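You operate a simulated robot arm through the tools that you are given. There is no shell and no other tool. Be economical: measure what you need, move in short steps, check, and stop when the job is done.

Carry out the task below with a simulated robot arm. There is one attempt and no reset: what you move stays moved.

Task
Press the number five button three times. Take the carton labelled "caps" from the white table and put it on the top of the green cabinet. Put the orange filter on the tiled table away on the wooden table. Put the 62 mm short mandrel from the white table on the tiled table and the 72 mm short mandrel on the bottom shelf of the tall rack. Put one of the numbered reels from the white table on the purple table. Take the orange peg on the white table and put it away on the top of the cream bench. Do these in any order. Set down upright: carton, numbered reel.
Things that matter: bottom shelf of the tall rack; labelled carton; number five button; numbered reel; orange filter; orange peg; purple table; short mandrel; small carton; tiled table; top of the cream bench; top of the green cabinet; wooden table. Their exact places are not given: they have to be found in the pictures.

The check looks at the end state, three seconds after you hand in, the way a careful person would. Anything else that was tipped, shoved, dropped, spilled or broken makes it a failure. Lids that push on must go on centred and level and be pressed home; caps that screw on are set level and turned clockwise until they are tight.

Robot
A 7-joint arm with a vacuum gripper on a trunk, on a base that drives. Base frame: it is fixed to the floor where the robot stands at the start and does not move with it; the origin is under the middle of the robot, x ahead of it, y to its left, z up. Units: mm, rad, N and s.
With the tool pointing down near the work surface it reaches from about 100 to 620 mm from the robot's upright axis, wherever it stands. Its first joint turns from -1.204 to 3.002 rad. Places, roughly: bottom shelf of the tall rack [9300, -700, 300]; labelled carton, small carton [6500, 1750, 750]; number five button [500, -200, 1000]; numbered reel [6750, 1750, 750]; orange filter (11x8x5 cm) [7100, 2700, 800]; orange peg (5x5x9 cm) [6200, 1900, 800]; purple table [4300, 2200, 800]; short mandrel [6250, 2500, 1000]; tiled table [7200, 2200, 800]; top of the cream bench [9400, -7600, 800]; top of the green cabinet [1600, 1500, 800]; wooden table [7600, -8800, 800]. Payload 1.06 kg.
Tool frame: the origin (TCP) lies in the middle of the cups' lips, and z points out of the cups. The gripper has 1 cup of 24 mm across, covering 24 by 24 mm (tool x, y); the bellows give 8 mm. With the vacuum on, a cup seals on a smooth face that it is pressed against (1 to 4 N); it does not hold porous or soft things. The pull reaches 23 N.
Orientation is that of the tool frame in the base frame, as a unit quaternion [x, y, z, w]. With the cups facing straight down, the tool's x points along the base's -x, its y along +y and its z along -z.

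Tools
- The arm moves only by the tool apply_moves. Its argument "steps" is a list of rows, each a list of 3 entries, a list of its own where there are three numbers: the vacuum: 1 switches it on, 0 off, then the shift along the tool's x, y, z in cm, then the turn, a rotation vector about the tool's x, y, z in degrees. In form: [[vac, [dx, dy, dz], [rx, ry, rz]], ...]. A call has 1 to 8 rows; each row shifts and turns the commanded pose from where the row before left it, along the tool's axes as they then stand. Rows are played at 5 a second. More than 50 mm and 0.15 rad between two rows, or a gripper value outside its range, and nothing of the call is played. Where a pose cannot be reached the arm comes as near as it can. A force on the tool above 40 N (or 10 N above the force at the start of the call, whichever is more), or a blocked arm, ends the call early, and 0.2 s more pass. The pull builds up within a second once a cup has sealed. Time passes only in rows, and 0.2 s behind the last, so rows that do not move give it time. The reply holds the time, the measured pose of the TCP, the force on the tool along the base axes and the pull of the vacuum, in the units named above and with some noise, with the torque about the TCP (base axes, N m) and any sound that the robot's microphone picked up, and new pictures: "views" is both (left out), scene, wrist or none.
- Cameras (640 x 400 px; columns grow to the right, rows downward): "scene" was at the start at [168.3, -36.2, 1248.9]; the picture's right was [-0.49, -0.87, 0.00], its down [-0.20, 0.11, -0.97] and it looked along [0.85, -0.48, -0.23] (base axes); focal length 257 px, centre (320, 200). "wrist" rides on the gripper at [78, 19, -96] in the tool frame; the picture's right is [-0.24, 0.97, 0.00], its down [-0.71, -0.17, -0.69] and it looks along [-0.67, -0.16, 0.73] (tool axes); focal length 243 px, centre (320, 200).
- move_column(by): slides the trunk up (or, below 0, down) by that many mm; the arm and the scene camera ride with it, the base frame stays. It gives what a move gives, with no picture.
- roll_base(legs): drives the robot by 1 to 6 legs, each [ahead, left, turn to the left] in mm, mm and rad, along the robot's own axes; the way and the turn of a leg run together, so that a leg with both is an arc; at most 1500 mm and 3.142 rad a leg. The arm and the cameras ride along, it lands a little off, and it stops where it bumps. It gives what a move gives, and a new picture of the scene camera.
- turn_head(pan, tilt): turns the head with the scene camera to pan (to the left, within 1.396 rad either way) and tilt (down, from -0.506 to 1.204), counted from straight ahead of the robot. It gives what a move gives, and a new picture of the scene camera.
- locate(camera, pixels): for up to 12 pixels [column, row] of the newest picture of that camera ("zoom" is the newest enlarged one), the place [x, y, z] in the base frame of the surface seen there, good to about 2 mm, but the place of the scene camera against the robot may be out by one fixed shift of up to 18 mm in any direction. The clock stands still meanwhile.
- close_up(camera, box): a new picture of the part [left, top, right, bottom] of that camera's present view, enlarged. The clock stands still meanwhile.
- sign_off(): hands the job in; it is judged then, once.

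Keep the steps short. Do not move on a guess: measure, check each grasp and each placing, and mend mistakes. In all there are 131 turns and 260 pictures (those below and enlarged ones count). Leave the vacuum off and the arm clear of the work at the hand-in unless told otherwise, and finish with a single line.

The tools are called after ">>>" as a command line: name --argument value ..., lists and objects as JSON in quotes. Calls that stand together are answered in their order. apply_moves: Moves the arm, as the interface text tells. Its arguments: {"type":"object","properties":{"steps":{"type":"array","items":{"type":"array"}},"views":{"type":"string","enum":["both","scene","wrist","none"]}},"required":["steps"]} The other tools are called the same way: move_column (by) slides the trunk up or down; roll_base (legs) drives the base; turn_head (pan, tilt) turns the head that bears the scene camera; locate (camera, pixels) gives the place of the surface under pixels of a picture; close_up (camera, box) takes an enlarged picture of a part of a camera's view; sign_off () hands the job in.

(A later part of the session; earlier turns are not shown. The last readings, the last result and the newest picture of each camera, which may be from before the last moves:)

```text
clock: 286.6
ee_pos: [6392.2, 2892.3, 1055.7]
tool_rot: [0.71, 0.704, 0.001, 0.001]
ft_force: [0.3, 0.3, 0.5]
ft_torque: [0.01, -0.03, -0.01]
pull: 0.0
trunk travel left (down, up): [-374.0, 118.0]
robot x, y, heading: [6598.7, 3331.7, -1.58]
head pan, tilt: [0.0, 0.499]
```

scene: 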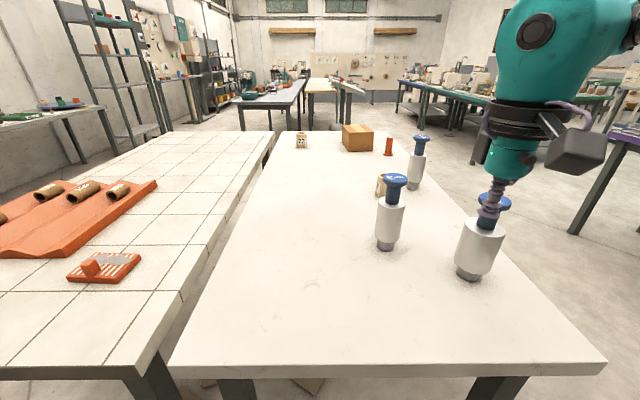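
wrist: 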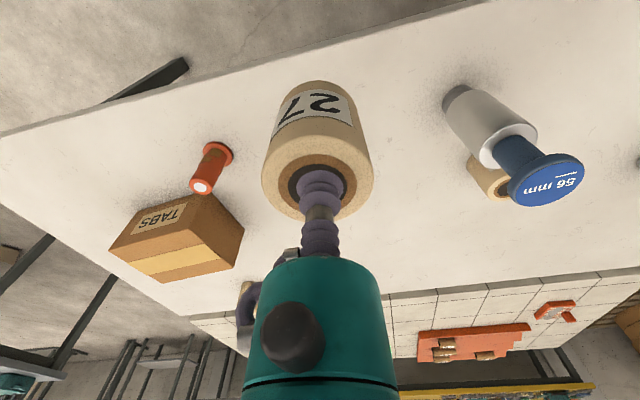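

Nothing disturbed. Raise the trunk 110 mm, drive ahead 100 mm, then view the 62 mm mandrel with the wrist camera.

>>> move_column --by 110

>>> roll_base --legs '[[100, 0, 0.01]]'

>>> apply_moves --steps '[[0, [0, 0, 0], [0, 0, 0]]]' --views "wrist"

```text
clock: 288.0
ee_pos: [6392.0, 2892.8, 1164.7]
tool_rot: [0.71, 0.704, 0.001, 0.001]
ft_force: [-0.8, 0.3, -0.4]
ft_torque: [0.02, 0.02, -0.01]
pull: 0.0
trunk travel left (down, up): [-484.0, 8.0]
robot x, y, heading: [6600.9, 3335.3, -1.579]
head pan, tilt: [0.0, 0.499]
```

```text
clock: 289.1
ee_pos: [6396.2, 2789.4, 1166.1]
tool_rot: [0.707, 0.707, 0.001, 0.001]
ft_force: [0.4, -0.4, -0.1]
ft_torque: [0.0, 0.02, -0.03]
pull: 0.1
trunk travel left (down, up): [-484.0, 8.0]
robot x, y, heading: [6600.3, 3229.9, -1.572]
head pan, tilt: [0.0, 0.499]
```

scene: 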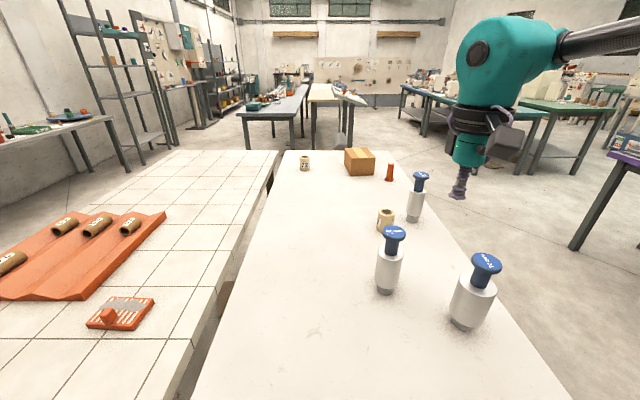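

```text
clock: 289.5
ee_pos: [6396.0, 2791.6, 1166.0]
tool_rot: [0.707, 0.707, 0.001, 0.001]
ft_force: [1.5, 0.0, -0.6]
ft_torque: [-0.02, 0.0, -0.01]
pull: 0.2
trunk travel left (down, up): [-484.0, 8.0]
robot x, y, heading: [6598.5, 3230.0, -1.571]
head pan, tilt: [0.0, 0.499]
```

wrist: 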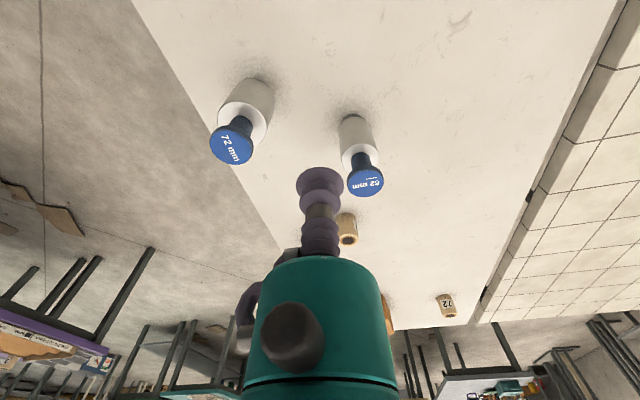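

>>> locate --camera "wrist" --pixels '[[364, 183], [350, 182], [380, 182], [364, 172], [364, 195], [233, 147], [214, 147], [250, 147]]'

```text
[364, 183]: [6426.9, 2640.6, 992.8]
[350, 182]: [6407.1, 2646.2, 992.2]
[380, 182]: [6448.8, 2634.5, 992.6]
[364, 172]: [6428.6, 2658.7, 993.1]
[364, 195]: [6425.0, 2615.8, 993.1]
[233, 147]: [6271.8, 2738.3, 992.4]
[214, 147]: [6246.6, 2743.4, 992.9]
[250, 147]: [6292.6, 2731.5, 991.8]
```

62 mm top centre ≈ (6427,2639,993). Move over it in steps while partly descending to ~1060.

>>> apply_moves --steps '[[0, [-4, 0.8, 2], [0, 0, 0]], [0, [-4, 0.8, 2], [0, 0, 0]], [0, [-4, 0.8, 2], [0, 0, 0]], [0, [-3.2, 0.7, 3], [0, 0, 0]], [0, [0, 0, 1], [0, 0, 0]]]' --views "wrist"

```text
clock: 290.7
ee_pos: [6390.2, 2709.1, 1061.9]
tool_rot: [0.707, 0.707, 0.001, 0.001]
ft_force: [0.6, 0.9, 0.8]
ft_torque: [0.01, 0.02, 0.0]
pull: 0.0
out of reach, approached as far as the arm can: row 2, 3, 4
trunk travel left (down, up): [-484.0, 8.0]
robot x, y, heading: [6599.0, 3229.3, -1.57]
head pan, tilt: [0.0, 0.499]
```

wrist: 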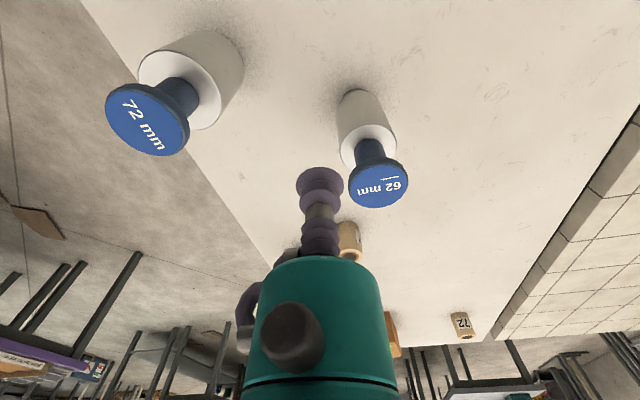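

>>> apply_moves --steps '[[0, [-3, 0, 0], [0, 0, 0]], [0, [-3, 0, 0], [0, 0, 0]]]' --views "none"

```text
clock: 291.3
ee_pos: [6369.0, 2698.2, 1064.5]
tool_rot: [0.707, 0.707, 0.0, 0.002]
ft_force: [0.1, -0.2, 0.2]
ft_torque: [0.01, 0.0, -0.01]
pull: 0.0
out of reach, approached as far as the arm can: row 1, 2
trunk travel left (down, up): [-484.0, 8.0]
robot x, y, heading: [6598.7, 3231.4, -1.571]
head pan, tilt: [0.0, 0.499]
```

Test whether a yawed tool lets it reach farther.

>>> apply_moves --steps '[[0, [0, 0, 0], [0, 0, 8]], [0, [0, 0, 0], [0, 0, 8]], [0, [-2, 1, 0], [0, 0, 0]], [0, [-2, 1, 0], [0, 0, 0]]]' --views "none"

>>> apply_moves --steps '[[0, [0, 0, 0], [0, 0, -8]], [0, [0, 0, 0], [0, 0, -8]], [0, [0, 0, 0], [0, 0, -8]], [0, [0, 0, 0], [0, 0, -8]], [0, [0, 0, 0], [0, 0, -8]], [0, [-2, 1, 0], [0, 0, 0]], [0, [-2, 1, 0], [0, 0, 0]]]' --views "none"

```text
clock: 292.3
ee_pos: [6367.7, 2697.0, 1064.5]
tool_rot: [0.799, 0.602, 0.0, 0.002]
ft_force: [0.2, 0.0, -0.3]
ft_torque: [0.02, -0.01, 0.01]
pull: 0.1
out of reach, approached as far as the arm can: row 3, 4
trunk travel left (down, up): [-484.0, 8.0]
robot x, y, heading: [6598.4, 3230.4, -1.57]
head pan, tilt: [0.0, 0.499]
```

```text
clock: 293.9
ee_pos: [6438.1, 2738.3, 1062.9]
tool_rot: [0.545, 0.838, -0.001, 0.002]
ft_force: [-0.8, 0.3, 0.3]
ft_torque: [-0.04, -0.01, -0.03]
pull: 0.2
out of reach, approached as far as the arm can: row 4, 5, 6, 7
trunk travel left (down, up): [-484.0, 8.0]
robot x, y, heading: [6600.1, 3232.3, -1.568]
head pan, tilt: [0.0, 0.499]
```

Restore yaw, and test the reach at lower height (z≈1005) beside the mandrel, keeping clear.

>>> apply_moves --steps '[[0, [0, 0, 0], [0, 0, 8]], [0, [0, 0, 0], [0, 0, 8]], [0, [0, 0, 0], [0, 0, 8]], [0, [0, -4, 0], [0, 0, 0]], [0, [-3, -3, 0], [0, 0, 0]]]' --views "none"

>>> apply_moves --steps '[[0, [0, 0, 3], [0, 0, 0]], [0, [0, 0, 3], [0, 0, 0]], [0, [-2, 0, 0], [0, 0, 0]], [0, [-2, 0, 0], [0, 0, 0]]]' --views "wrist"

```text
clock: 295.1
ee_pos: [6366.9, 2707.0, 1063.5]
tool_rot: [0.708, 0.707, 0.001, 0.001]
ft_force: [-0.3, 0.0, 0.1]
ft_torque: [0.02, -0.04, 0.0]
pull: 0.0
trunk travel left (down, up): [-484.0, 8.0]
robot x, y, heading: [6595.1, 3233.9, -1.564]
head pan, tilt: [0.0, 0.499]
```

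```text
clock: 296.1
ee_pos: [6357.5, 2702.1, 1009.2]
tool_rot: [0.707, 0.707, -0.001, 0.001]
ft_force: [0.9, 0.2, -0.5]
ft_torque: [-0.02, -0.02, -0.01]
pull: 0.1
out of reach, approached as far as the arm can: row 3, 4
trunk travel left (down, up): [-484.0, 8.0]
robot x, y, heading: [6602.7, 3233.0, -1.565]
head pan, tilt: [0.0, 0.499]
```

wrist: 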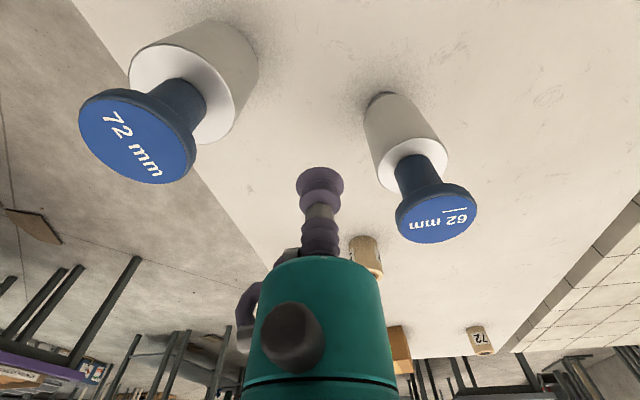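

I understand: the elbow can't swing in front of the head, so reach is longest about 35° to the right. Raise the tool, place the robot straight north of the mandrel and turn it 35° left so that the mandrel lies to the right-front.

>>> apply_moves --steps '[[0, [0, 0, -4], [0, 0, 0]], [0, [0, 0, -4], [0, 0, 0]], [0, [3, -1, -3.5], [0, 0, 0]], [0, [4, -1, 0], [0, 0, 0]]]' --views "none"

>>> roll_base --legs '[[0, -173, 0], [0, 0, 0.6]]'

>>> apply_moves --steps '[[0, [0, 0, 0], [0, 0, 0]]]' --views "wrist"

```text
clock: 297.1
ee_pos: [6336.4, 2772.3, 1124.6]
tool_rot: [0.707, 0.707, 0.001, 0.001]
ft_force: [0.3, -0.1, 0.1]
ft_torque: [-0.02, -0.01, 0.01]
pull: 0.2
trunk travel left (down, up): [-484.0, 8.0]
robot x, y, heading: [6598.1, 3226.4, -1.569]
head pan, tilt: [0.0, 0.499]
```

```text
clock: 300.9
ee_pos: [6469.7, 2704.4, 1124.9]
tool_rot: [0.466, 0.885, 0.0, 0.001]
ft_force: [-0.7, -0.3, -0.7]
ft_torque: [0.01, -0.01, -0.01]
pull: 0.0
trunk travel left (down, up): [-484.0, 8.0]
robot x, y, heading: [6426.2, 3230.2, -0.971]
head pan, tilt: [0.0, 0.499]
```

scene: 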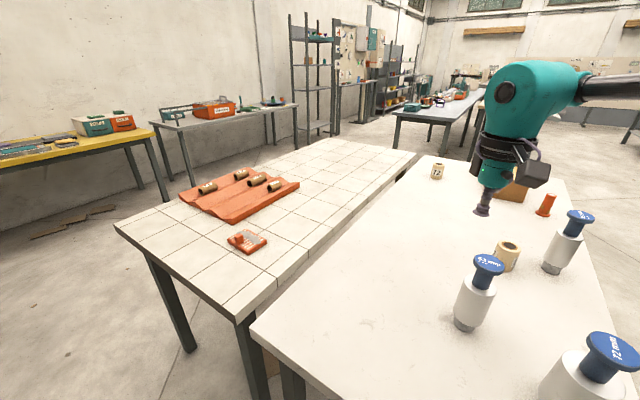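

```text
clock: 301.3
ee_pos: [6470.3, 2703.6, 1125.0]
tool_rot: [0.465, 0.885, 0.001, 0.0]
ft_force: [-0.9, -0.7, 0.5]
ft_torque: [-0.02, 0.0, -0.05]
pull: 0.1
trunk travel left (down, up): [-484.0, 8.0]
robot x, y, heading: [6427.2, 3233.9, -0.965]
head pan, tilt: [0.0, 0.499]
```

wrist: 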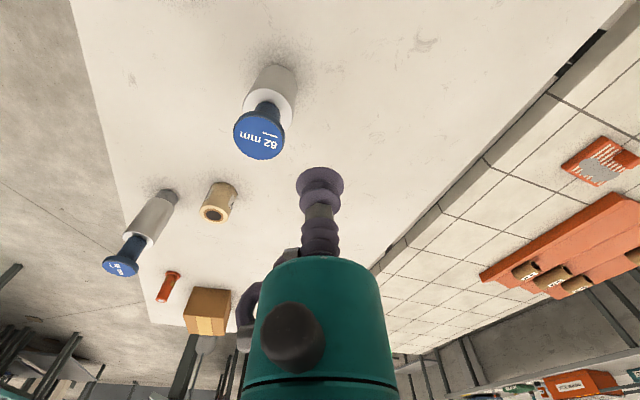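

>>> locate --camera "wrist" --pixels '[[259, 137], [237, 137], [283, 137], [259, 158], [259, 116]]'

```text
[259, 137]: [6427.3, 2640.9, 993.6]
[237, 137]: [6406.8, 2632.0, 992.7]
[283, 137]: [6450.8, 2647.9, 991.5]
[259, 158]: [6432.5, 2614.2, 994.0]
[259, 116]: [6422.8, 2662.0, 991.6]
```

Offset to centre: tool (−29, −72) mm. Move, then descend to ~1003.

>>> apply_moves --steps '[[0, [-1.5, -3.6, 0], [0, 0, 0]], [0, [-1.4, -3.6, 1], [0, 0, 0]], [0, [0, 0, 4], [0, 0, 0]], [0, [0, 0, 4], [0, 0, 0]], [0, [0, 0, 2.5], [0, 0, 0]]]' --views "wrist"

```text
clock: 302.5
ee_pos: [6428.4, 2639.1, 1009.3]
tool_rot: [0.466, 0.885, 0.0, 0.002]
ft_force: [-0.2, -0.3, -0.6]
ft_torque: [0.0, -0.01, -0.01]
pull: 0.0
trunk travel left (down, up): [-484.0, 8.0]
robot x, y, heading: [6424.9, 3229.7, -0.967]
head pan, tilt: [0.0, 0.499]
```

wrist: 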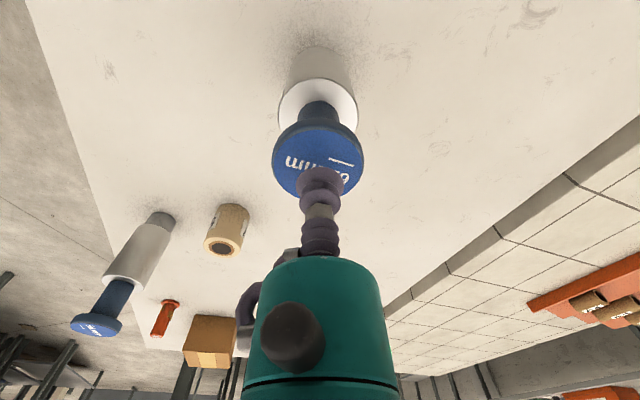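

>>> apply_moves --steps '[[1, [0, 0, 1.2], [0, 0, 0]], [1, [0, 0, 0.3], [0, 0, 0]], [1, [0, 0, 0.3], [0, 0, 0]], [1, [0, 0, 0.2], [0, 0, 0]], [1, [0, 0, 0], [0, 0, 0]], [1, [0, 0, 0], [0, 0, 0]], [1, [0, 0, 0], [0, 0, 0]]]' --views "none"

```text
clock: 304.1
ee_pos: [6425.9, 2640.3, 990.1]
tool_rot: [0.466, 0.885, 0.0, 0.002]
ft_force: [-2.6, 1.3, 15.3]
ft_torque: [-0.03, 0.05, -0.07]
pull: 23.1
trunk travel left (down, up): [-484.0, 8.0]
robot x, y, heading: [6424.4, 3230.9, -0.965]
head pan, tilt: [0.0, 0.499]
```

Sealed. Lift 100 mm and retract northward.

>>> apply_moves --steps '[[1, [0, 0, -1], [0, 0, 0]], [1, [0, 0, -3], [0, 0, 0]], [1, [0, 0, -3], [0, 0, 0]], [1, [0, 0, -3], [0, 0, 0]], [1, [2.5, 1.7, -1], [0, 0, 0]], [1, [3.3, 2.2, 0], [0, 0, 0]], [1, [3.3, 2.2, 0], [0, 0, 0]], [1, [3.3, 2.2, 0], [0, 0, 0]]]' --views "both"

```text
clock: 305.9
ee_pos: [6425.3, 2789.1, 1099.3]
tool_rot: [0.465, 0.885, 0.001, 0.001]
ft_force: [-0.8, -0.6, -3.8]
ft_torque: [0.03, -0.01, -0.01]
pull: 22.7
trunk travel left (down, up): [-484.0, 8.0]
robot x, y, heading: [6420.4, 3230.8, -0.968]
head pan, tilt: [0.0, 0.499]
```

scene: 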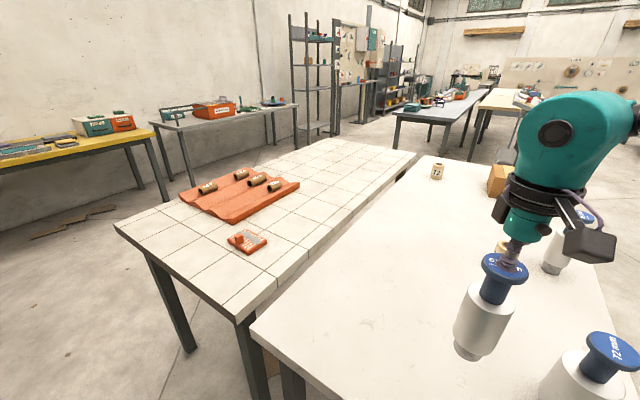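
wrist: 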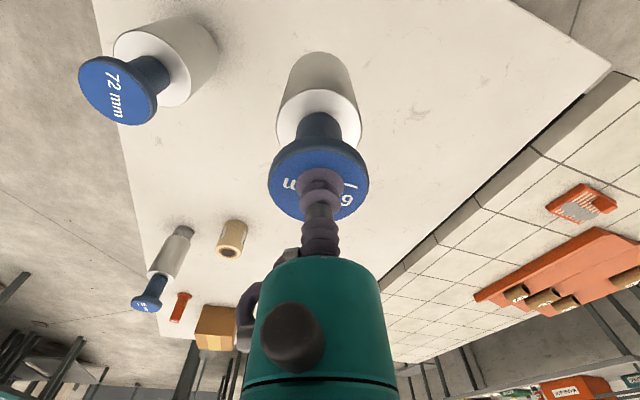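

Held, 3.8 N. Find a free spot on the tiled table.

>>> locate --camera "scene" --pixels '[[118, 224], [245, 315], [180, 240], [230, 280], [268, 242], [247, 252], [228, 236], [190, 200], [230, 222], [270, 270], [165, 222]]'

```text
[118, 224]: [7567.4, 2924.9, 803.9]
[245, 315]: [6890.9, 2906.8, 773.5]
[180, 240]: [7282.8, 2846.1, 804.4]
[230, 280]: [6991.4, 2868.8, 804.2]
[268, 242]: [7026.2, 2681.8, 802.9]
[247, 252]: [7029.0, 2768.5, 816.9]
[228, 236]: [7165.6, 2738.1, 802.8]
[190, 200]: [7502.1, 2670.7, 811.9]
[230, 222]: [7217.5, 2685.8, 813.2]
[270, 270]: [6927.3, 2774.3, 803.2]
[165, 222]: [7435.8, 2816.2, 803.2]
```

Free spot (7300,2815). Drive the base +875 mm in x with the mandrel held 100 mm over the tables.

>>> roll_base --legs '[[475, 736, 0]]'

>>> apply_moves --steps '[[1, [0, 0, 3], [0, 0, 0]], [1, [0, 0, 3], [0, 0, 0]]]' --views "both"

```text
clock: 312.7
ee_pos: [7292.5, 2810.4, 1098.9]
tool_rot: [0.464, 0.886, 0.0, 0.0]
ft_force: [0.2, 0.6, -3.3]
ft_torque: [0.05, -0.01, 0.01]
pull: 23.4
trunk travel left (down, up): [-484.0, 8.0]
robot x, y, heading: [7290.4, 3251.7, -0.965]
head pan, tilt: [0.0, 0.499]
```

scene: 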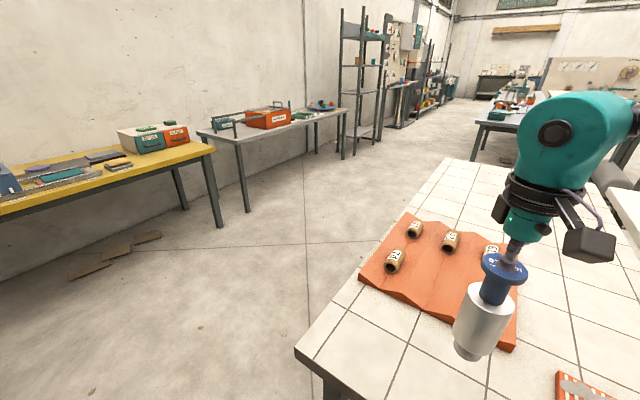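

```text
clock: 313.3
ee_pos: [7292.6, 2810.8, 1038.5]
tool_rot: [0.464, 0.886, 0.001, 0.001]
ft_force: [0.1, -1.0, -4.3]
ft_torque: [0.02, 0.02, -0.01]
pull: 23.2
trunk travel left (down, up): [-484.0, 8.0]
robot x, y, heading: [7288.4, 3250.4, -0.961]
head pan, tilt: [0.0, 0.499]
```

scene: 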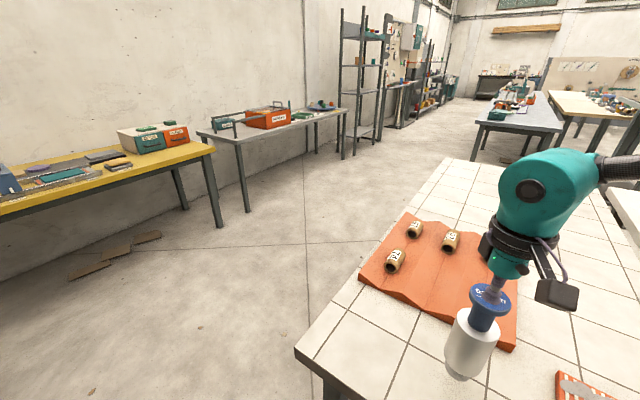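
wrist: 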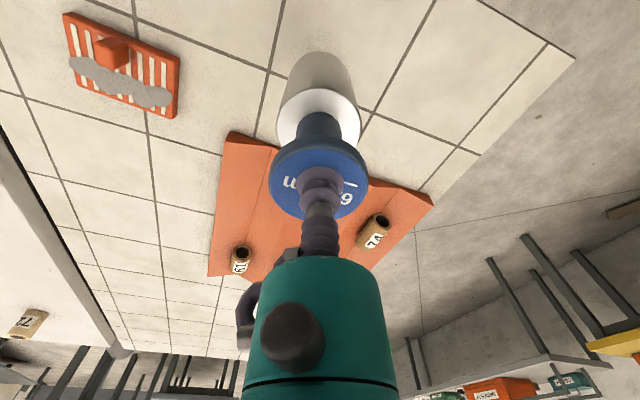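

>>> locate --camera "wrist" --pixels '[[240, 133], [268, 150], [375, 185], [420, 195], [310, 70], [285, 110], [372, 120]]'

>>> apply_moves --steps '[[1, [0, 0, 2.5], [0, 0, 0]], [1, [0, 0, 0.8], [0, 0, 0]], [1, [0, 0, 0.3], [0, 0, 0]]]' --views "none"

```text
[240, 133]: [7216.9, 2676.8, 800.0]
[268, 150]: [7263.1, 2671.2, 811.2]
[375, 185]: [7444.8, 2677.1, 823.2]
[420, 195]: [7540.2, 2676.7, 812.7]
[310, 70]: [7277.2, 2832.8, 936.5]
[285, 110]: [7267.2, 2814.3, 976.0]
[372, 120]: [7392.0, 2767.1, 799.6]
```

```text
clock: 314.1
ee_pos: [7292.9, 2809.6, 1002.5]
tool_rot: [0.464, 0.886, 0.0, 0.001]
ft_force: [-0.2, 0.4, -3.7]
ft_torque: [0.01, 0.03, -0.02]
pull: 23.3
trunk travel left (down, up): [-484.0, 8.0]
robot x, y, heading: [7289.8, 3251.4, -0.964]
head pan, tilt: [0.0, 0.499]
```

Tray edge at y≈2677, well clear. Continue to contact.

>>> apply_moves --steps '[[1, [0, 0, 0.4], [0, 0, 0]], [1, [0, 0, 0.3], [0, 0, 0]], [1, [0, 0, 0.2], [0, 0, 0]]]' --views "none"

```text
clock: 314.9
ee_pos: [7293.7, 2809.6, 993.6]
tool_rot: [0.464, 0.886, 0.0, 0.001]
ft_force: [-0.5, -0.7, -3.1]
ft_torque: [0.02, -0.02, -0.02]
pull: 23.1
trunk travel left (down, up): [-484.0, 8.0]
robot x, y, heading: [7292.8, 3251.0, -0.966]
head pan, tilt: [0.0, 0.499]
```

>>> apply_moves --steps '[[1, [0, 0, 0.2], [0, 0, 0]], [1, [0, 0, 0.15], [0, 0, 0]]]' --views "none"

```text
clock: 315.5
ee_pos: [7293.1, 2811.5, 991.9]
tool_rot: [0.464, 0.886, -0.001, 0.003]
ft_force: [-2.5, 0.2, 10.8]
ft_torque: [0.06, 0.05, 0.0]
pull: 23.2
trunk travel left (down, up): [-484.0, 8.0]
robot x, y, heading: [7293.1, 3251.5, -0.964]
head pan, tilt: [0.0, 0.499]
```

Contact. Release and lift.

>>> apply_moves --steps '[[1, [0, 0, -0.1], [0, 0, 0]], [0, [0, 0, 0], [0, 0, 0]], [0, [0, 0, 0], [0, 0, 0]], [0, [0, 0, 0], [0, 0, 0]], [0, [0, 0, -1], [0, 0, 0]], [0, [0, 0, -4.5], [0, 0, 0]], [0, [0, 0, -4.5], [0, 0, 0]], [0, [0, 0, -3], [0, 0, 0]]]' --views "both"

```text
clock: 317.3
ee_pos: [7292.9, 2810.6, 1121.6]
tool_rot: [0.463, 0.886, 0.0, 0.001]
ft_force: [0.6, -0.9, 0.7]
ft_torque: [0.04, 0.01, 0.0]
pull: 0.0
trunk travel left (down, up): [-484.0, 8.0]
robot x, y, heading: [7292.6, 3252.9, -0.958]
head pan, tilt: [0.0, 0.499]
```

scene: 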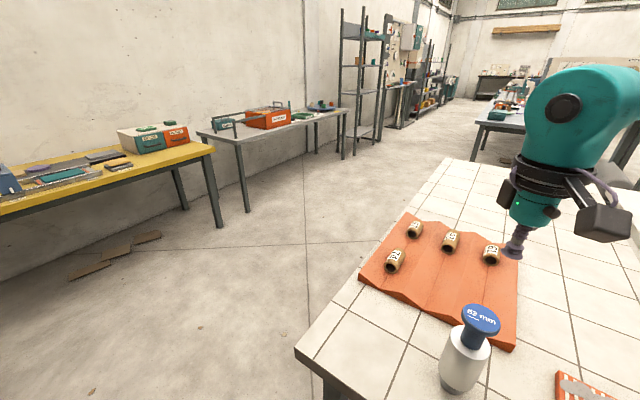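
wrist: 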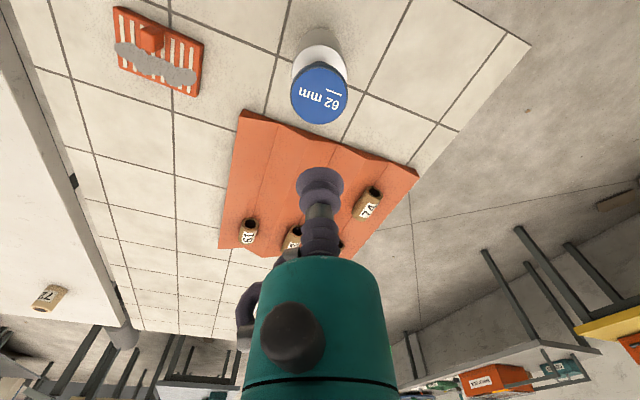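

62 mm mandrel stands on the tiled table. Now the orange filter: shift base 230 mm in −x and look.

>>> roll_base --legs '[[-132, -188, 0]]'

>>> close_up --camera "wrist" --box '[200, 40, 440, 190]'

```text
clock: 319.6
ee_pos: [7062.2, 2811.5, 1122.1]
tool_rot: [0.465, 0.886, 0.001, 0.001]
ft_force: [-0.3, 0.4, -0.5]
ft_torque: [-0.02, 0.03, 0.0]
pull: 0.1
trunk travel left (down, up): [-484.0, 8.0]
robot x, y, heading: [7058.0, 3252.0, -0.961]
head pan, tilt: [0.0, 0.499]
```

scene: 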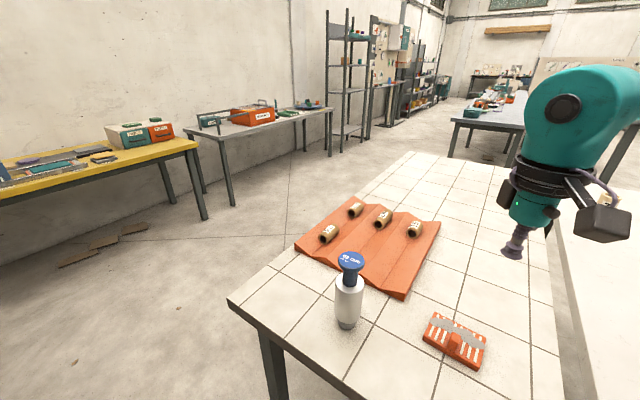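

```text
2.67 times, centred on (320, 115) of wrist
```

zoom: 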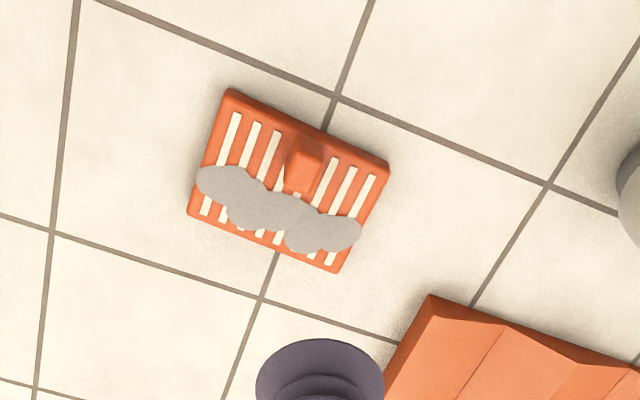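

The filter has an orange knob with a flat top at zoom (305,172). Measure it.

>>> locate --camera "zoom" --pixels '[[303, 178], [290, 172], [318, 180], [305, 190], [308, 160], [305, 145], [315, 172], [290, 188], [320, 195]]'

>>> close_up --camera "wrist" --box '[290, 85, 340, 120]'

```text
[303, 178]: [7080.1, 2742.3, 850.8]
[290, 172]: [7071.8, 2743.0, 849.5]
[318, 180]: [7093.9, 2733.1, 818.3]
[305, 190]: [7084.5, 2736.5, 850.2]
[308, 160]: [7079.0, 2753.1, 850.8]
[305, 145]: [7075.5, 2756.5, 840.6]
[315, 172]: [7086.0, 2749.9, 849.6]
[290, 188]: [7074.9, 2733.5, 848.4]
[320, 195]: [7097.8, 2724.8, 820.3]
```

```text
11.43 times, centred on (315, 102) of wrist
```

zoom: 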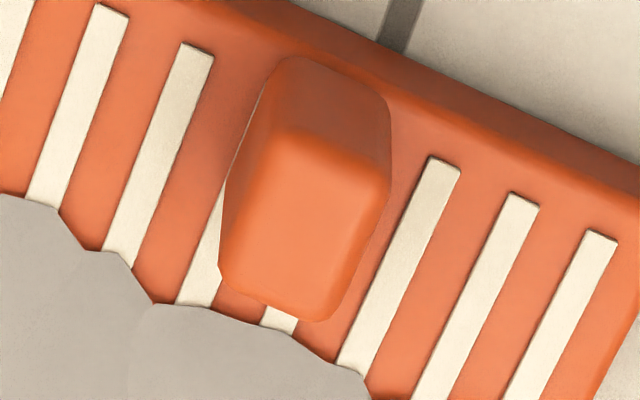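

>>> locate --camera "zoom" --pixels '[[284, 136], [376, 170], [340, 310], [230, 272], [305, 220], [330, 150], [250, 200], [360, 240], [285, 290]]'

```text
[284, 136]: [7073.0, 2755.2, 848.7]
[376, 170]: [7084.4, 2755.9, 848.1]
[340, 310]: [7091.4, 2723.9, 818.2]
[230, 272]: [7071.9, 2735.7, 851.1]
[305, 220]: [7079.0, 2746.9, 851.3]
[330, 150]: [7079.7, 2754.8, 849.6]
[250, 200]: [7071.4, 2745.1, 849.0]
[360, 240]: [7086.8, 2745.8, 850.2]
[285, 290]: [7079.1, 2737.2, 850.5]
```

Knob's top ~20×23 mm at (7079,2746,850). Try to seal on it: move over and descend to ~865.

>>> apply_moves --steps '[[0, [-3.2, -1.2, 1], [0, 0, 0]], [0, [-3.15, -1.16, 1], [0, 0, 0]], [0, [0, 0, 5], [0, 0, 0]], [0, [0, 0, 5], [0, 0, 0]], [0, [0, 0, 5], [0, 0, 0]], [0, [0, 0, 5], [0, 0, 0]], [0, [0, 0, 3.5], [0, 0, 0]]]' --views "none"

>>> close_up --camera "wrist" --box '[240, 90, 400, 190]'

```text
clock: 321.2
ee_pos: [7080.7, 2745.8, 868.3]
tool_rot: [0.464, 0.886, 0.0, 0.0]
ft_force: [0.0, -0.4, -0.1]
ft_torque: [-0.02, 0.0, 0.0]
pull: 0.0
trunk travel left (down, up): [-484.0, 8.0]
robot x, y, heading: [7061.4, 3251.6, -0.962]
head pan, tilt: [0.0, 0.499]
```

```text
4.00 times, centred on (320, 140) of wrist
```

zoom: 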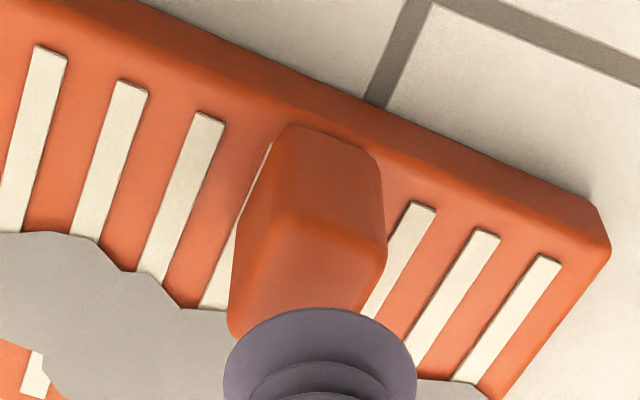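

Aligned. Descend with vacuum on in small steps.

>>> apply_moves --steps '[[1, [0, 0, 1.2], [0, 0, 0]], [1, [0, 0, 0.4], [0, 0, 0]], [1, [0, 0, 0.3], [0, 0, 0]], [1, [0, 0, 0.2], [0, 0, 0]], [1, [0, 0, 0], [0, 0, 0]], [1, [0, 0, 0], [0, 0, 0]], [1, [0, 0, 0], [0, 0, 0]]]' --views "wrist"

```text
clock: 322.8
ee_pos: [7080.3, 2746.2, 845.9]
tool_rot: [0.464, 0.886, 0.001, 0.001]
ft_force: [-0.5, -0.6, 3.6]
ft_torque: [0.0, 0.01, -0.01]
pull: 0.1
trunk travel left (down, up): [-484.0, 8.0]
robot x, y, heading: [7061.2, 3253.5, -0.961]
head pan, tilt: [0.0, 0.499]
```

wrist: 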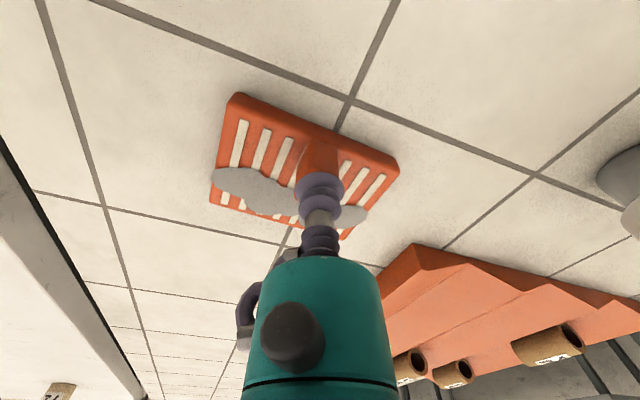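

No seal: the knob is too narrow for the cup. Switch off, lift and examine the plate and grey patch.

>>> apply_moves --steps '[[0, [0, 0, -2], [0, 0, 0]], [0, [0, 0, -4.5], [0, 0, 0]], [0, [4, 0, -2.5], [0, 0, 0]]]' --views "none"

>>> close_up --camera "wrist" --box '[220, 20, 420, 145]'

>>> locate --camera "zoom" --pixels '[[250, 270], [330, 300], [410, 300], [470, 300], [300, 285], [200, 240], [290, 200], [150, 260]]'

```text
clock: 323.6
ee_pos: [7057.2, 2777.9, 935.8]
tool_rot: [0.464, 0.886, 0.001, 0.002]
ft_force: [-0.2, -0.1, 0.2]
ft_torque: [-0.04, -0.01, 0.01]
pull: 0.0
trunk travel left (down, up): [-484.0, 8.0]
robot x, y, heading: [7060.7, 3253.8, -0.968]
head pan, tilt: [0.0, 0.499]
```

```text
3.20 times, centred on (320, 82) of wrist
```

zoom: 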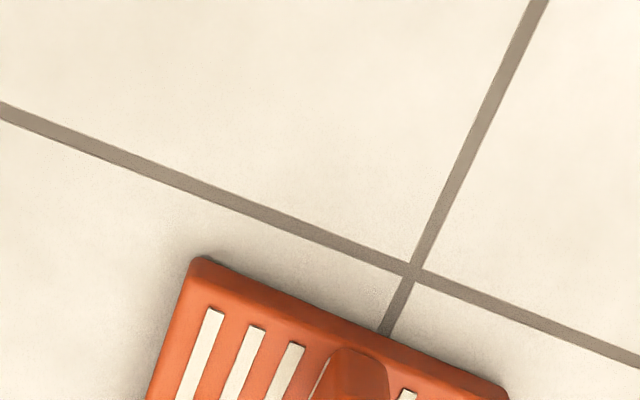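

```text
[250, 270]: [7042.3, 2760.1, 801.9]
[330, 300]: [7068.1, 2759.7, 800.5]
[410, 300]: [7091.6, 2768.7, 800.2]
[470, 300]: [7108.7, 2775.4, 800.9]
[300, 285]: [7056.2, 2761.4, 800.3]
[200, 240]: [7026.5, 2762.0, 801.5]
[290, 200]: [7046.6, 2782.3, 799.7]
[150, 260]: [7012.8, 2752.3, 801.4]
```

>>> close_up --camera "wrist" --box '[220, 90, 420, 215]'

>>> locate --camera "zoom" --pixels '[[170, 235], [220, 260], [270, 280], [310, 300], [370, 290], [420, 300], [150, 200], [250, 190], [160, 260], [260, 230], [205, 55], [500, 165]]'

```text
3.20 times, centred on (320, 152) of wrist
```

zoom: 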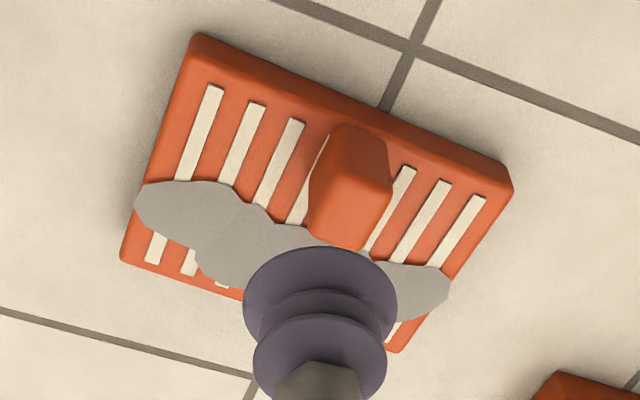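

```text
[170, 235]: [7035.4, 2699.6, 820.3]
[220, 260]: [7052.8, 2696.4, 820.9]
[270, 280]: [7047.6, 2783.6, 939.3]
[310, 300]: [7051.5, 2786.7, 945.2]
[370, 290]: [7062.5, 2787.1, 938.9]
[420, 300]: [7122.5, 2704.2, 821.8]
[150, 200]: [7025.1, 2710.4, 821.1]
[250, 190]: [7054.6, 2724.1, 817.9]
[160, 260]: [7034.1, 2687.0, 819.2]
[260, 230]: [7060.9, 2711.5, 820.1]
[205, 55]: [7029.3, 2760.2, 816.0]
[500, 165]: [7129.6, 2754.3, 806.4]
```

Check whether the white slots are holes or flush strips.

>>> locate --camera "zoom" --pixels '[[200, 130], [205, 115], [220, 130], [243, 140], [280, 165], [262, 150], [430, 215], [398, 190], [415, 205], [460, 225], [152, 250], [187, 265]]'

>>> close_up --camera "wrist" --box '[255, 110, 325, 155]'

```text
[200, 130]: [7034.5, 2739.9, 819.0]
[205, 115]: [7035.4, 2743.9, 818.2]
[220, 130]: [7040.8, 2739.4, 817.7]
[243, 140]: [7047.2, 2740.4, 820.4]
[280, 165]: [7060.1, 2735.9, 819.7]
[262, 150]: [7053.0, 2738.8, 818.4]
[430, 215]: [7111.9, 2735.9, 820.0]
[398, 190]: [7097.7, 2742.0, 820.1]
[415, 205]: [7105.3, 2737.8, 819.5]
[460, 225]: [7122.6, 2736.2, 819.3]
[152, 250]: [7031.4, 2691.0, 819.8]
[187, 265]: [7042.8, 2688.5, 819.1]
```

```text
8.89 times, centred on (290, 132) of wrist
```

zoom: 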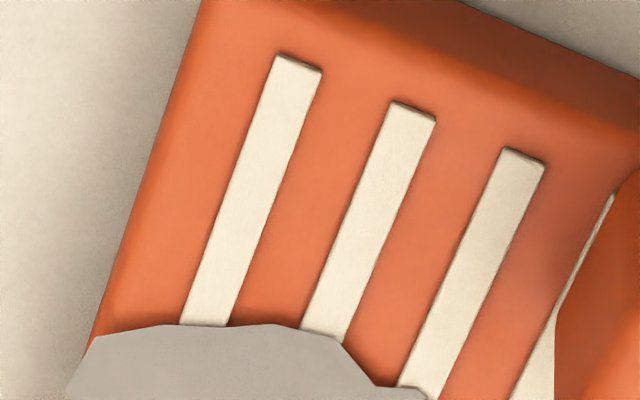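

The white strips are raised only ~1 mm and the plate is solid. The grey patch near the centre is a flat area; raise the tool to measure it in full.

>>> apply_moves --steps '[[0, [3, 0, -4], [0, 0, 0]], [0, [0, 0, -4.5], [0, 0, 0]]]' --views "none"

>>> close_up --camera "wrist" --box '[260, 80, 380, 155]'

>>> locate --camera "zoom" --pixels '[[320, 250], [320, 280], [280, 260], [360, 270], [300, 230], [340, 300], [250, 230], [320, 220], [400, 260], [380, 300]]'

```text
clock: 324.2
ee_pos: [7040.2, 2802.5, 1021.1]
tool_rot: [0.464, 0.886, 0.002, 0.001]
ft_force: [0.3, -0.6, 0.2]
ft_torque: [-0.03, 0.03, -0.03]
pull: 0.1
trunk travel left (down, up): [-484.0, 8.0]
robot x, y, heading: [7060.7, 3257.1, -0.96]
head pan, tilt: [0.0, 0.499]
```

```text
5.33 times, centred on (320, 118) of wrist
```

zoom: 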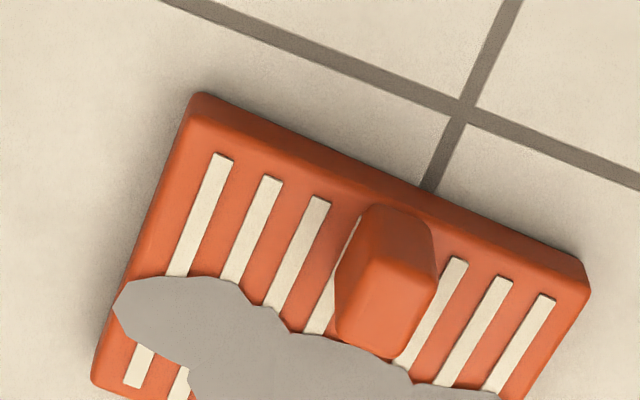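

```text
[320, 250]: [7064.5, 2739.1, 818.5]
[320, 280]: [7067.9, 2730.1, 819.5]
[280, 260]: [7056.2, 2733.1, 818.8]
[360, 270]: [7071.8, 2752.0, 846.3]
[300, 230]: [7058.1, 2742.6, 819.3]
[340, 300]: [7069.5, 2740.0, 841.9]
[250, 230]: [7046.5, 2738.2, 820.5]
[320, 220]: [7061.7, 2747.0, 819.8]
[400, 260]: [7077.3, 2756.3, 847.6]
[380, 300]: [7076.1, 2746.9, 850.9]
```

>>> close_up --camera "wrist" --box '[260, 105, 400, 185]'

>>> locate --camera "zoom" --pixels '[[230, 220], [270, 250], [300, 215], [300, 250], [340, 230], [340, 260], [380, 240], [240, 180], [190, 170], [420, 255], [300, 195], [130, 170]]'

```text
4.57 times, centred on (330, 145) of wrist
```

zoom: 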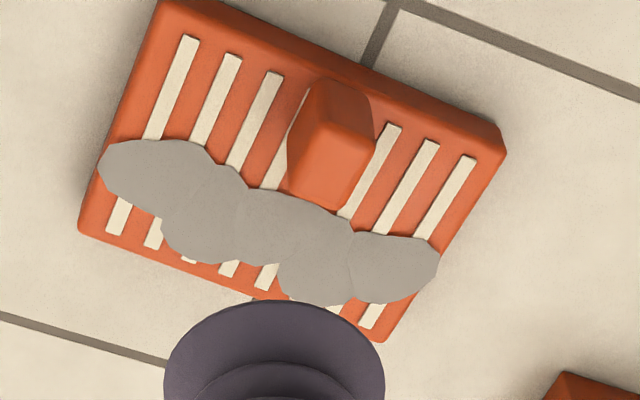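

```text
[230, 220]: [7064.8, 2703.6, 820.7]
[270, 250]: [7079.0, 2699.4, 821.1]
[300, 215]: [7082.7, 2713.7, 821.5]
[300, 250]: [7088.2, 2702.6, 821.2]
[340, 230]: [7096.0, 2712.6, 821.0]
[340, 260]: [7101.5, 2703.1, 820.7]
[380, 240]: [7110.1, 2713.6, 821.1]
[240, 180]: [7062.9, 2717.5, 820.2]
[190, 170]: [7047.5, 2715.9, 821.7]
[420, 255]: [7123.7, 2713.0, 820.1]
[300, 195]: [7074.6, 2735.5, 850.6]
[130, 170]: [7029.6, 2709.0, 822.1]
```

Grey patch flat at z≈821; its widest place is (7091,2706), near the plate's middle. Move there and try to seal.

>>> apply_moves --steps '[[0, [-3.6, -0.5, 1], [0, 0, 0]], [0, [-3.6, -0.4, 1], [0, 0, 0]], [0, [-3.6, -0.45, 1], [0, 0, 0]], [0, [0, 0, 5], [0, 0, 0]], [0, [0, 0, 5], [0, 0, 0]], [0, [0, 0, 4.5], [0, 0, 0]]]' --views "wrist"

```text
clock: 325.6
ee_pos: [7085.9, 2714.7, 856.0]
tool_rot: [0.465, 0.885, 0.0, 0.002]
ft_force: [0.2, -0.2, -0.3]
ft_torque: [0.0, -0.02, -0.01]
pull: 0.0
out of reach, approached as far as the arm can: row 6
trunk travel left (down, up): [-484.0, 8.0]
robot x, y, heading: [7061.3, 3250.8, -0.959]
head pan, tilt: [0.0, 0.499]
```

wrist: 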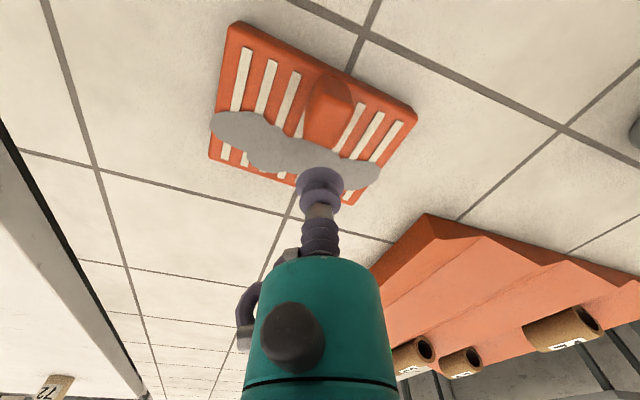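

Row 6 is out of reach because the trunk is high. Shift 10 mm, then lower with the trunk.

>>> move_column --by -20

>>> apply_moves --steps '[[0, [-1.0, 0, 0], [0, 0, 0]]]' --views "none"

>>> close_up --camera "wrist" --box '[240, 90, 400, 190]'

```text
clock: 326.3
ee_pos: [7086.7, 2716.7, 835.2]
tool_rot: [0.464, 0.886, 0.0, 0.001]
ft_force: [-0.5, 0.1, -0.4]
ft_torque: [0.0, -0.02, -0.02]
pull: 0.1
trunk travel left (down, up): [-464.0, 28.0]
robot x, y, heading: [7063.4, 3253.6, -0.958]
head pan, tilt: [0.0, 0.499]
```

```text
clock: 326.7
ee_pos: [7090.9, 2707.0, 834.8]
tool_rot: [0.465, 0.885, 0.0, 0.001]
ft_force: [0.1, -0.7, 0.1]
ft_torque: [0.0, -0.01, 0.03]
pull: 0.0
trunk travel left (down, up): [-464.0, 28.0]
robot x, y, heading: [7059.3, 3249.1, -0.963]
head pan, tilt: [0.0, 0.499]
```

```text
4.00 times, centred on (320, 140) of wrist
```

zoom: 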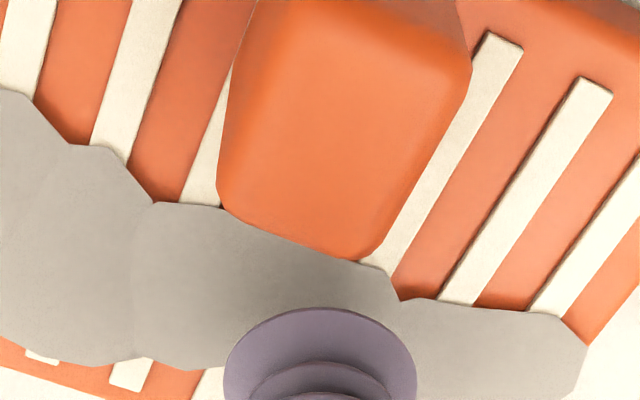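

Press on the patch with vacuum on.

>>> apply_moves --steps '[[1, [0, 0, 1.0], [0, 0, 0]], [1, [0, 0, 0.3], [0, 0, 0]], [1, [0, 0, 0.3], [0, 0, 0]], [1, [0, 0, 0.2], [0, 0, 0]], [1, [0, 0, 0], [0, 0, 0]], [1, [0, 0, 0], [0, 0, 0]], [1, [0, 0, 0], [0, 0, 0]]]' --views "none"

```text
clock: 328.3
ee_pos: [7092.1, 2707.2, 817.0]
tool_rot: [0.464, 0.886, 0.001, 0.002]
ft_force: [0.3, -0.6, 4.8]
ft_torque: [0.02, 0.04, -0.02]
pull: 23.0
trunk travel left (down, up): [-464.0, 28.0]
robot x, y, heading: [7062.5, 3252.0, -0.966]
head pan, tilt: [0.0, 0.499]
```

Sealed with 23 N. Lift slowly.

>>> apply_moves --steps '[[1, [0, 0, -0.5], [0, 0, 0]], [1, [0, 0, -1], [0, 0, 0]], [1, [0, 0, -2], [0, 0, 0]], [1, [0, 0, -4], [0, 0, 0]], [1, [0, 0, -4], [0, 0, 0]], [1, [0, 0, -4], [0, 0, 0]], [1, [2, 0, -4], [0, 0, 0]]]' --views "both"

```text
clock: 329.9
ee_pos: [7080.1, 2724.8, 1011.7]
tool_rot: [0.465, 0.885, 0.001, 0.002]
ft_force: [-0.4, 0.0, -1.0]
ft_torque: [0.02, -0.02, 0.0]
pull: 22.7
trunk travel left (down, up): [-464.0, 28.0]
robot x, y, heading: [7064.1, 3254.1, -0.965]
head pan, tilt: [0.0, 0.499]
```

scene: 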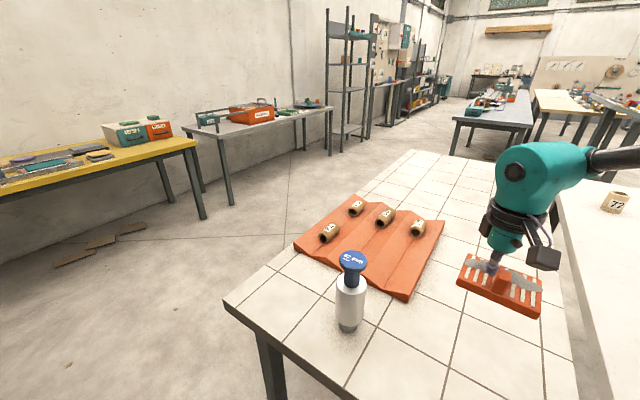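
wrist: 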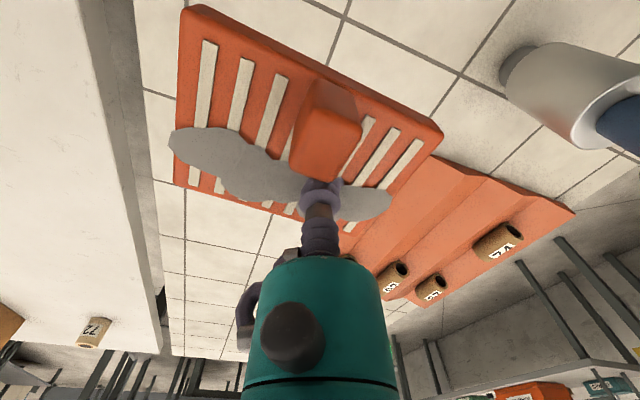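

Filter held. Retract and raise, back away north, go round the tiled table's east side, and look south.

>>> apply_moves --steps '[[1, [3.2, 2.2, -2], [0, 0, 0]], [1, [3.2, 2.2, -2], [0, 0, 0]], [1, [2, 1.5, -3], [0, 0, 0]]]' --views "none"

>>> roll_base --legs '[[-247, 171, 0], [575, 830, 0], [0, 0, -0.606]]'

>>> turn_head --pan 0.0 --tilt 0.25

```text
clock: 330.7
ee_pos: [7081.4, 2827.4, 1082.9]
tool_rot: [0.465, 0.885, -0.001, 0.0]
ft_force: [-0.3, -0.7, -1.1]
ft_torque: [-0.03, -0.04, -0.02]
pull: 23.3
trunk travel left (down, up): [-464.0, 28.0]
robot x, y, heading: [7061.6, 3252.1, -0.961]
head pan, tilt: [0.0, 0.499]
```

```text
clock: 341.7
ee_pos: [7840.0, 3187.5, 1081.4]
tool_rot: [0.711, 0.704, 0.001, 0.0]
ft_force: [-0.4, 0.5, -0.8]
ft_torque: [-0.01, 0.01, 0.01]
pull: 22.3
trunk travel left (down, up): [-464.0, 28.0]
robot x, y, heading: [8069.0, 3546.9, -1.577]
head pan, tilt: [0.0, 0.499]
```

scene: 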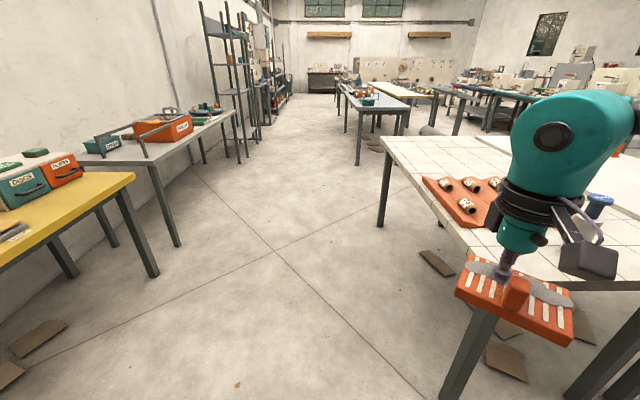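

```text
clock: 342.5
ee_pos: [7839.7, 3186.8, 1081.7]
tool_rot: [0.71, 0.704, 0.002, 0.0]
ft_force: [1.6, -0.5, -0.7]
ft_torque: [0.01, -0.02, -0.01]
pull: 22.6
trunk travel left (down, up): [-464.0, 28.0]
robot x, y, heading: [8067.8, 3547.6, -1.579]
head pan, tilt: [0.0, 0.25]
```

scene: 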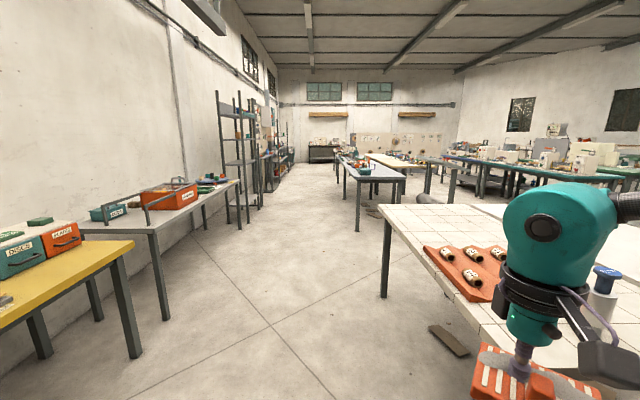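

>>> locate --camera "scene" --pixels '[[134, 242], [239, 180], [390, 210], [345, 168], [405, 172], [250, 205], [312, 160], [330, 160], [270, 185], [285, 165], [360, 225]]'

>>> close_up --camera "scene" --box '[210, 80, 460, 235]'

```text
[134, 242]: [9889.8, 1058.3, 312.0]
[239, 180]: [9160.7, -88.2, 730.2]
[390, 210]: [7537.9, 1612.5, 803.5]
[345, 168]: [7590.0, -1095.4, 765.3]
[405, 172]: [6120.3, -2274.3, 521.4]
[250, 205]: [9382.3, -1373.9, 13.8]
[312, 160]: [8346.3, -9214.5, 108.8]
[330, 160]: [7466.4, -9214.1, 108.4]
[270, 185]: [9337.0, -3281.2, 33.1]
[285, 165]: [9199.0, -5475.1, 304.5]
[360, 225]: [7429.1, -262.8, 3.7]
```

```text
2.56 times, centred on (335, 158) of scene
```

zoom: 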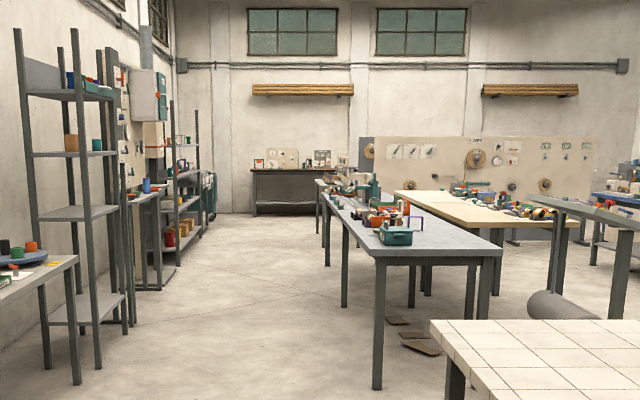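

The aisle x≈7700–9100 runs south, clear. Drive along x≈8350.

>>> roll_base --legs '[[1400, 290, 0.008], [1500, 0, 0], [1500, 0, 0], [1500, 0, 0], [1500, 0, 0]]'

```text
clock: 377.7
ee_pos: [8173.0, -4206.5, 1081.8]
tool_rot: [0.708, 0.706, 0.001, 0.001]
ft_force: [0.0, -0.6, -1.0]
ft_torque: [-0.02, -0.03, 0.01]
pull: 22.7
trunk travel left (down, up): [-464.0, 28.0]
robot x, y, heading: [8400.5, -3843.3, -1.572]
head pan, tilt: [0.0, 0.25]
```

scene: 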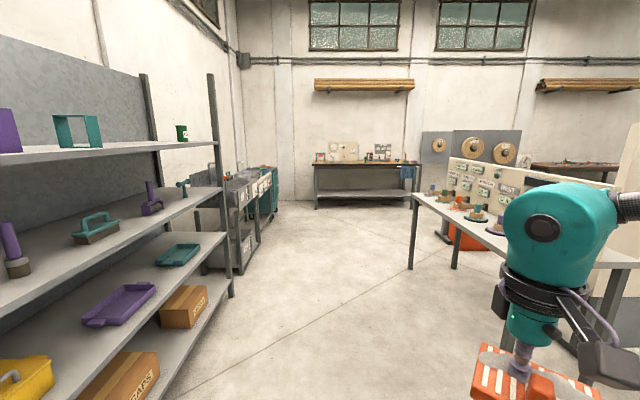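

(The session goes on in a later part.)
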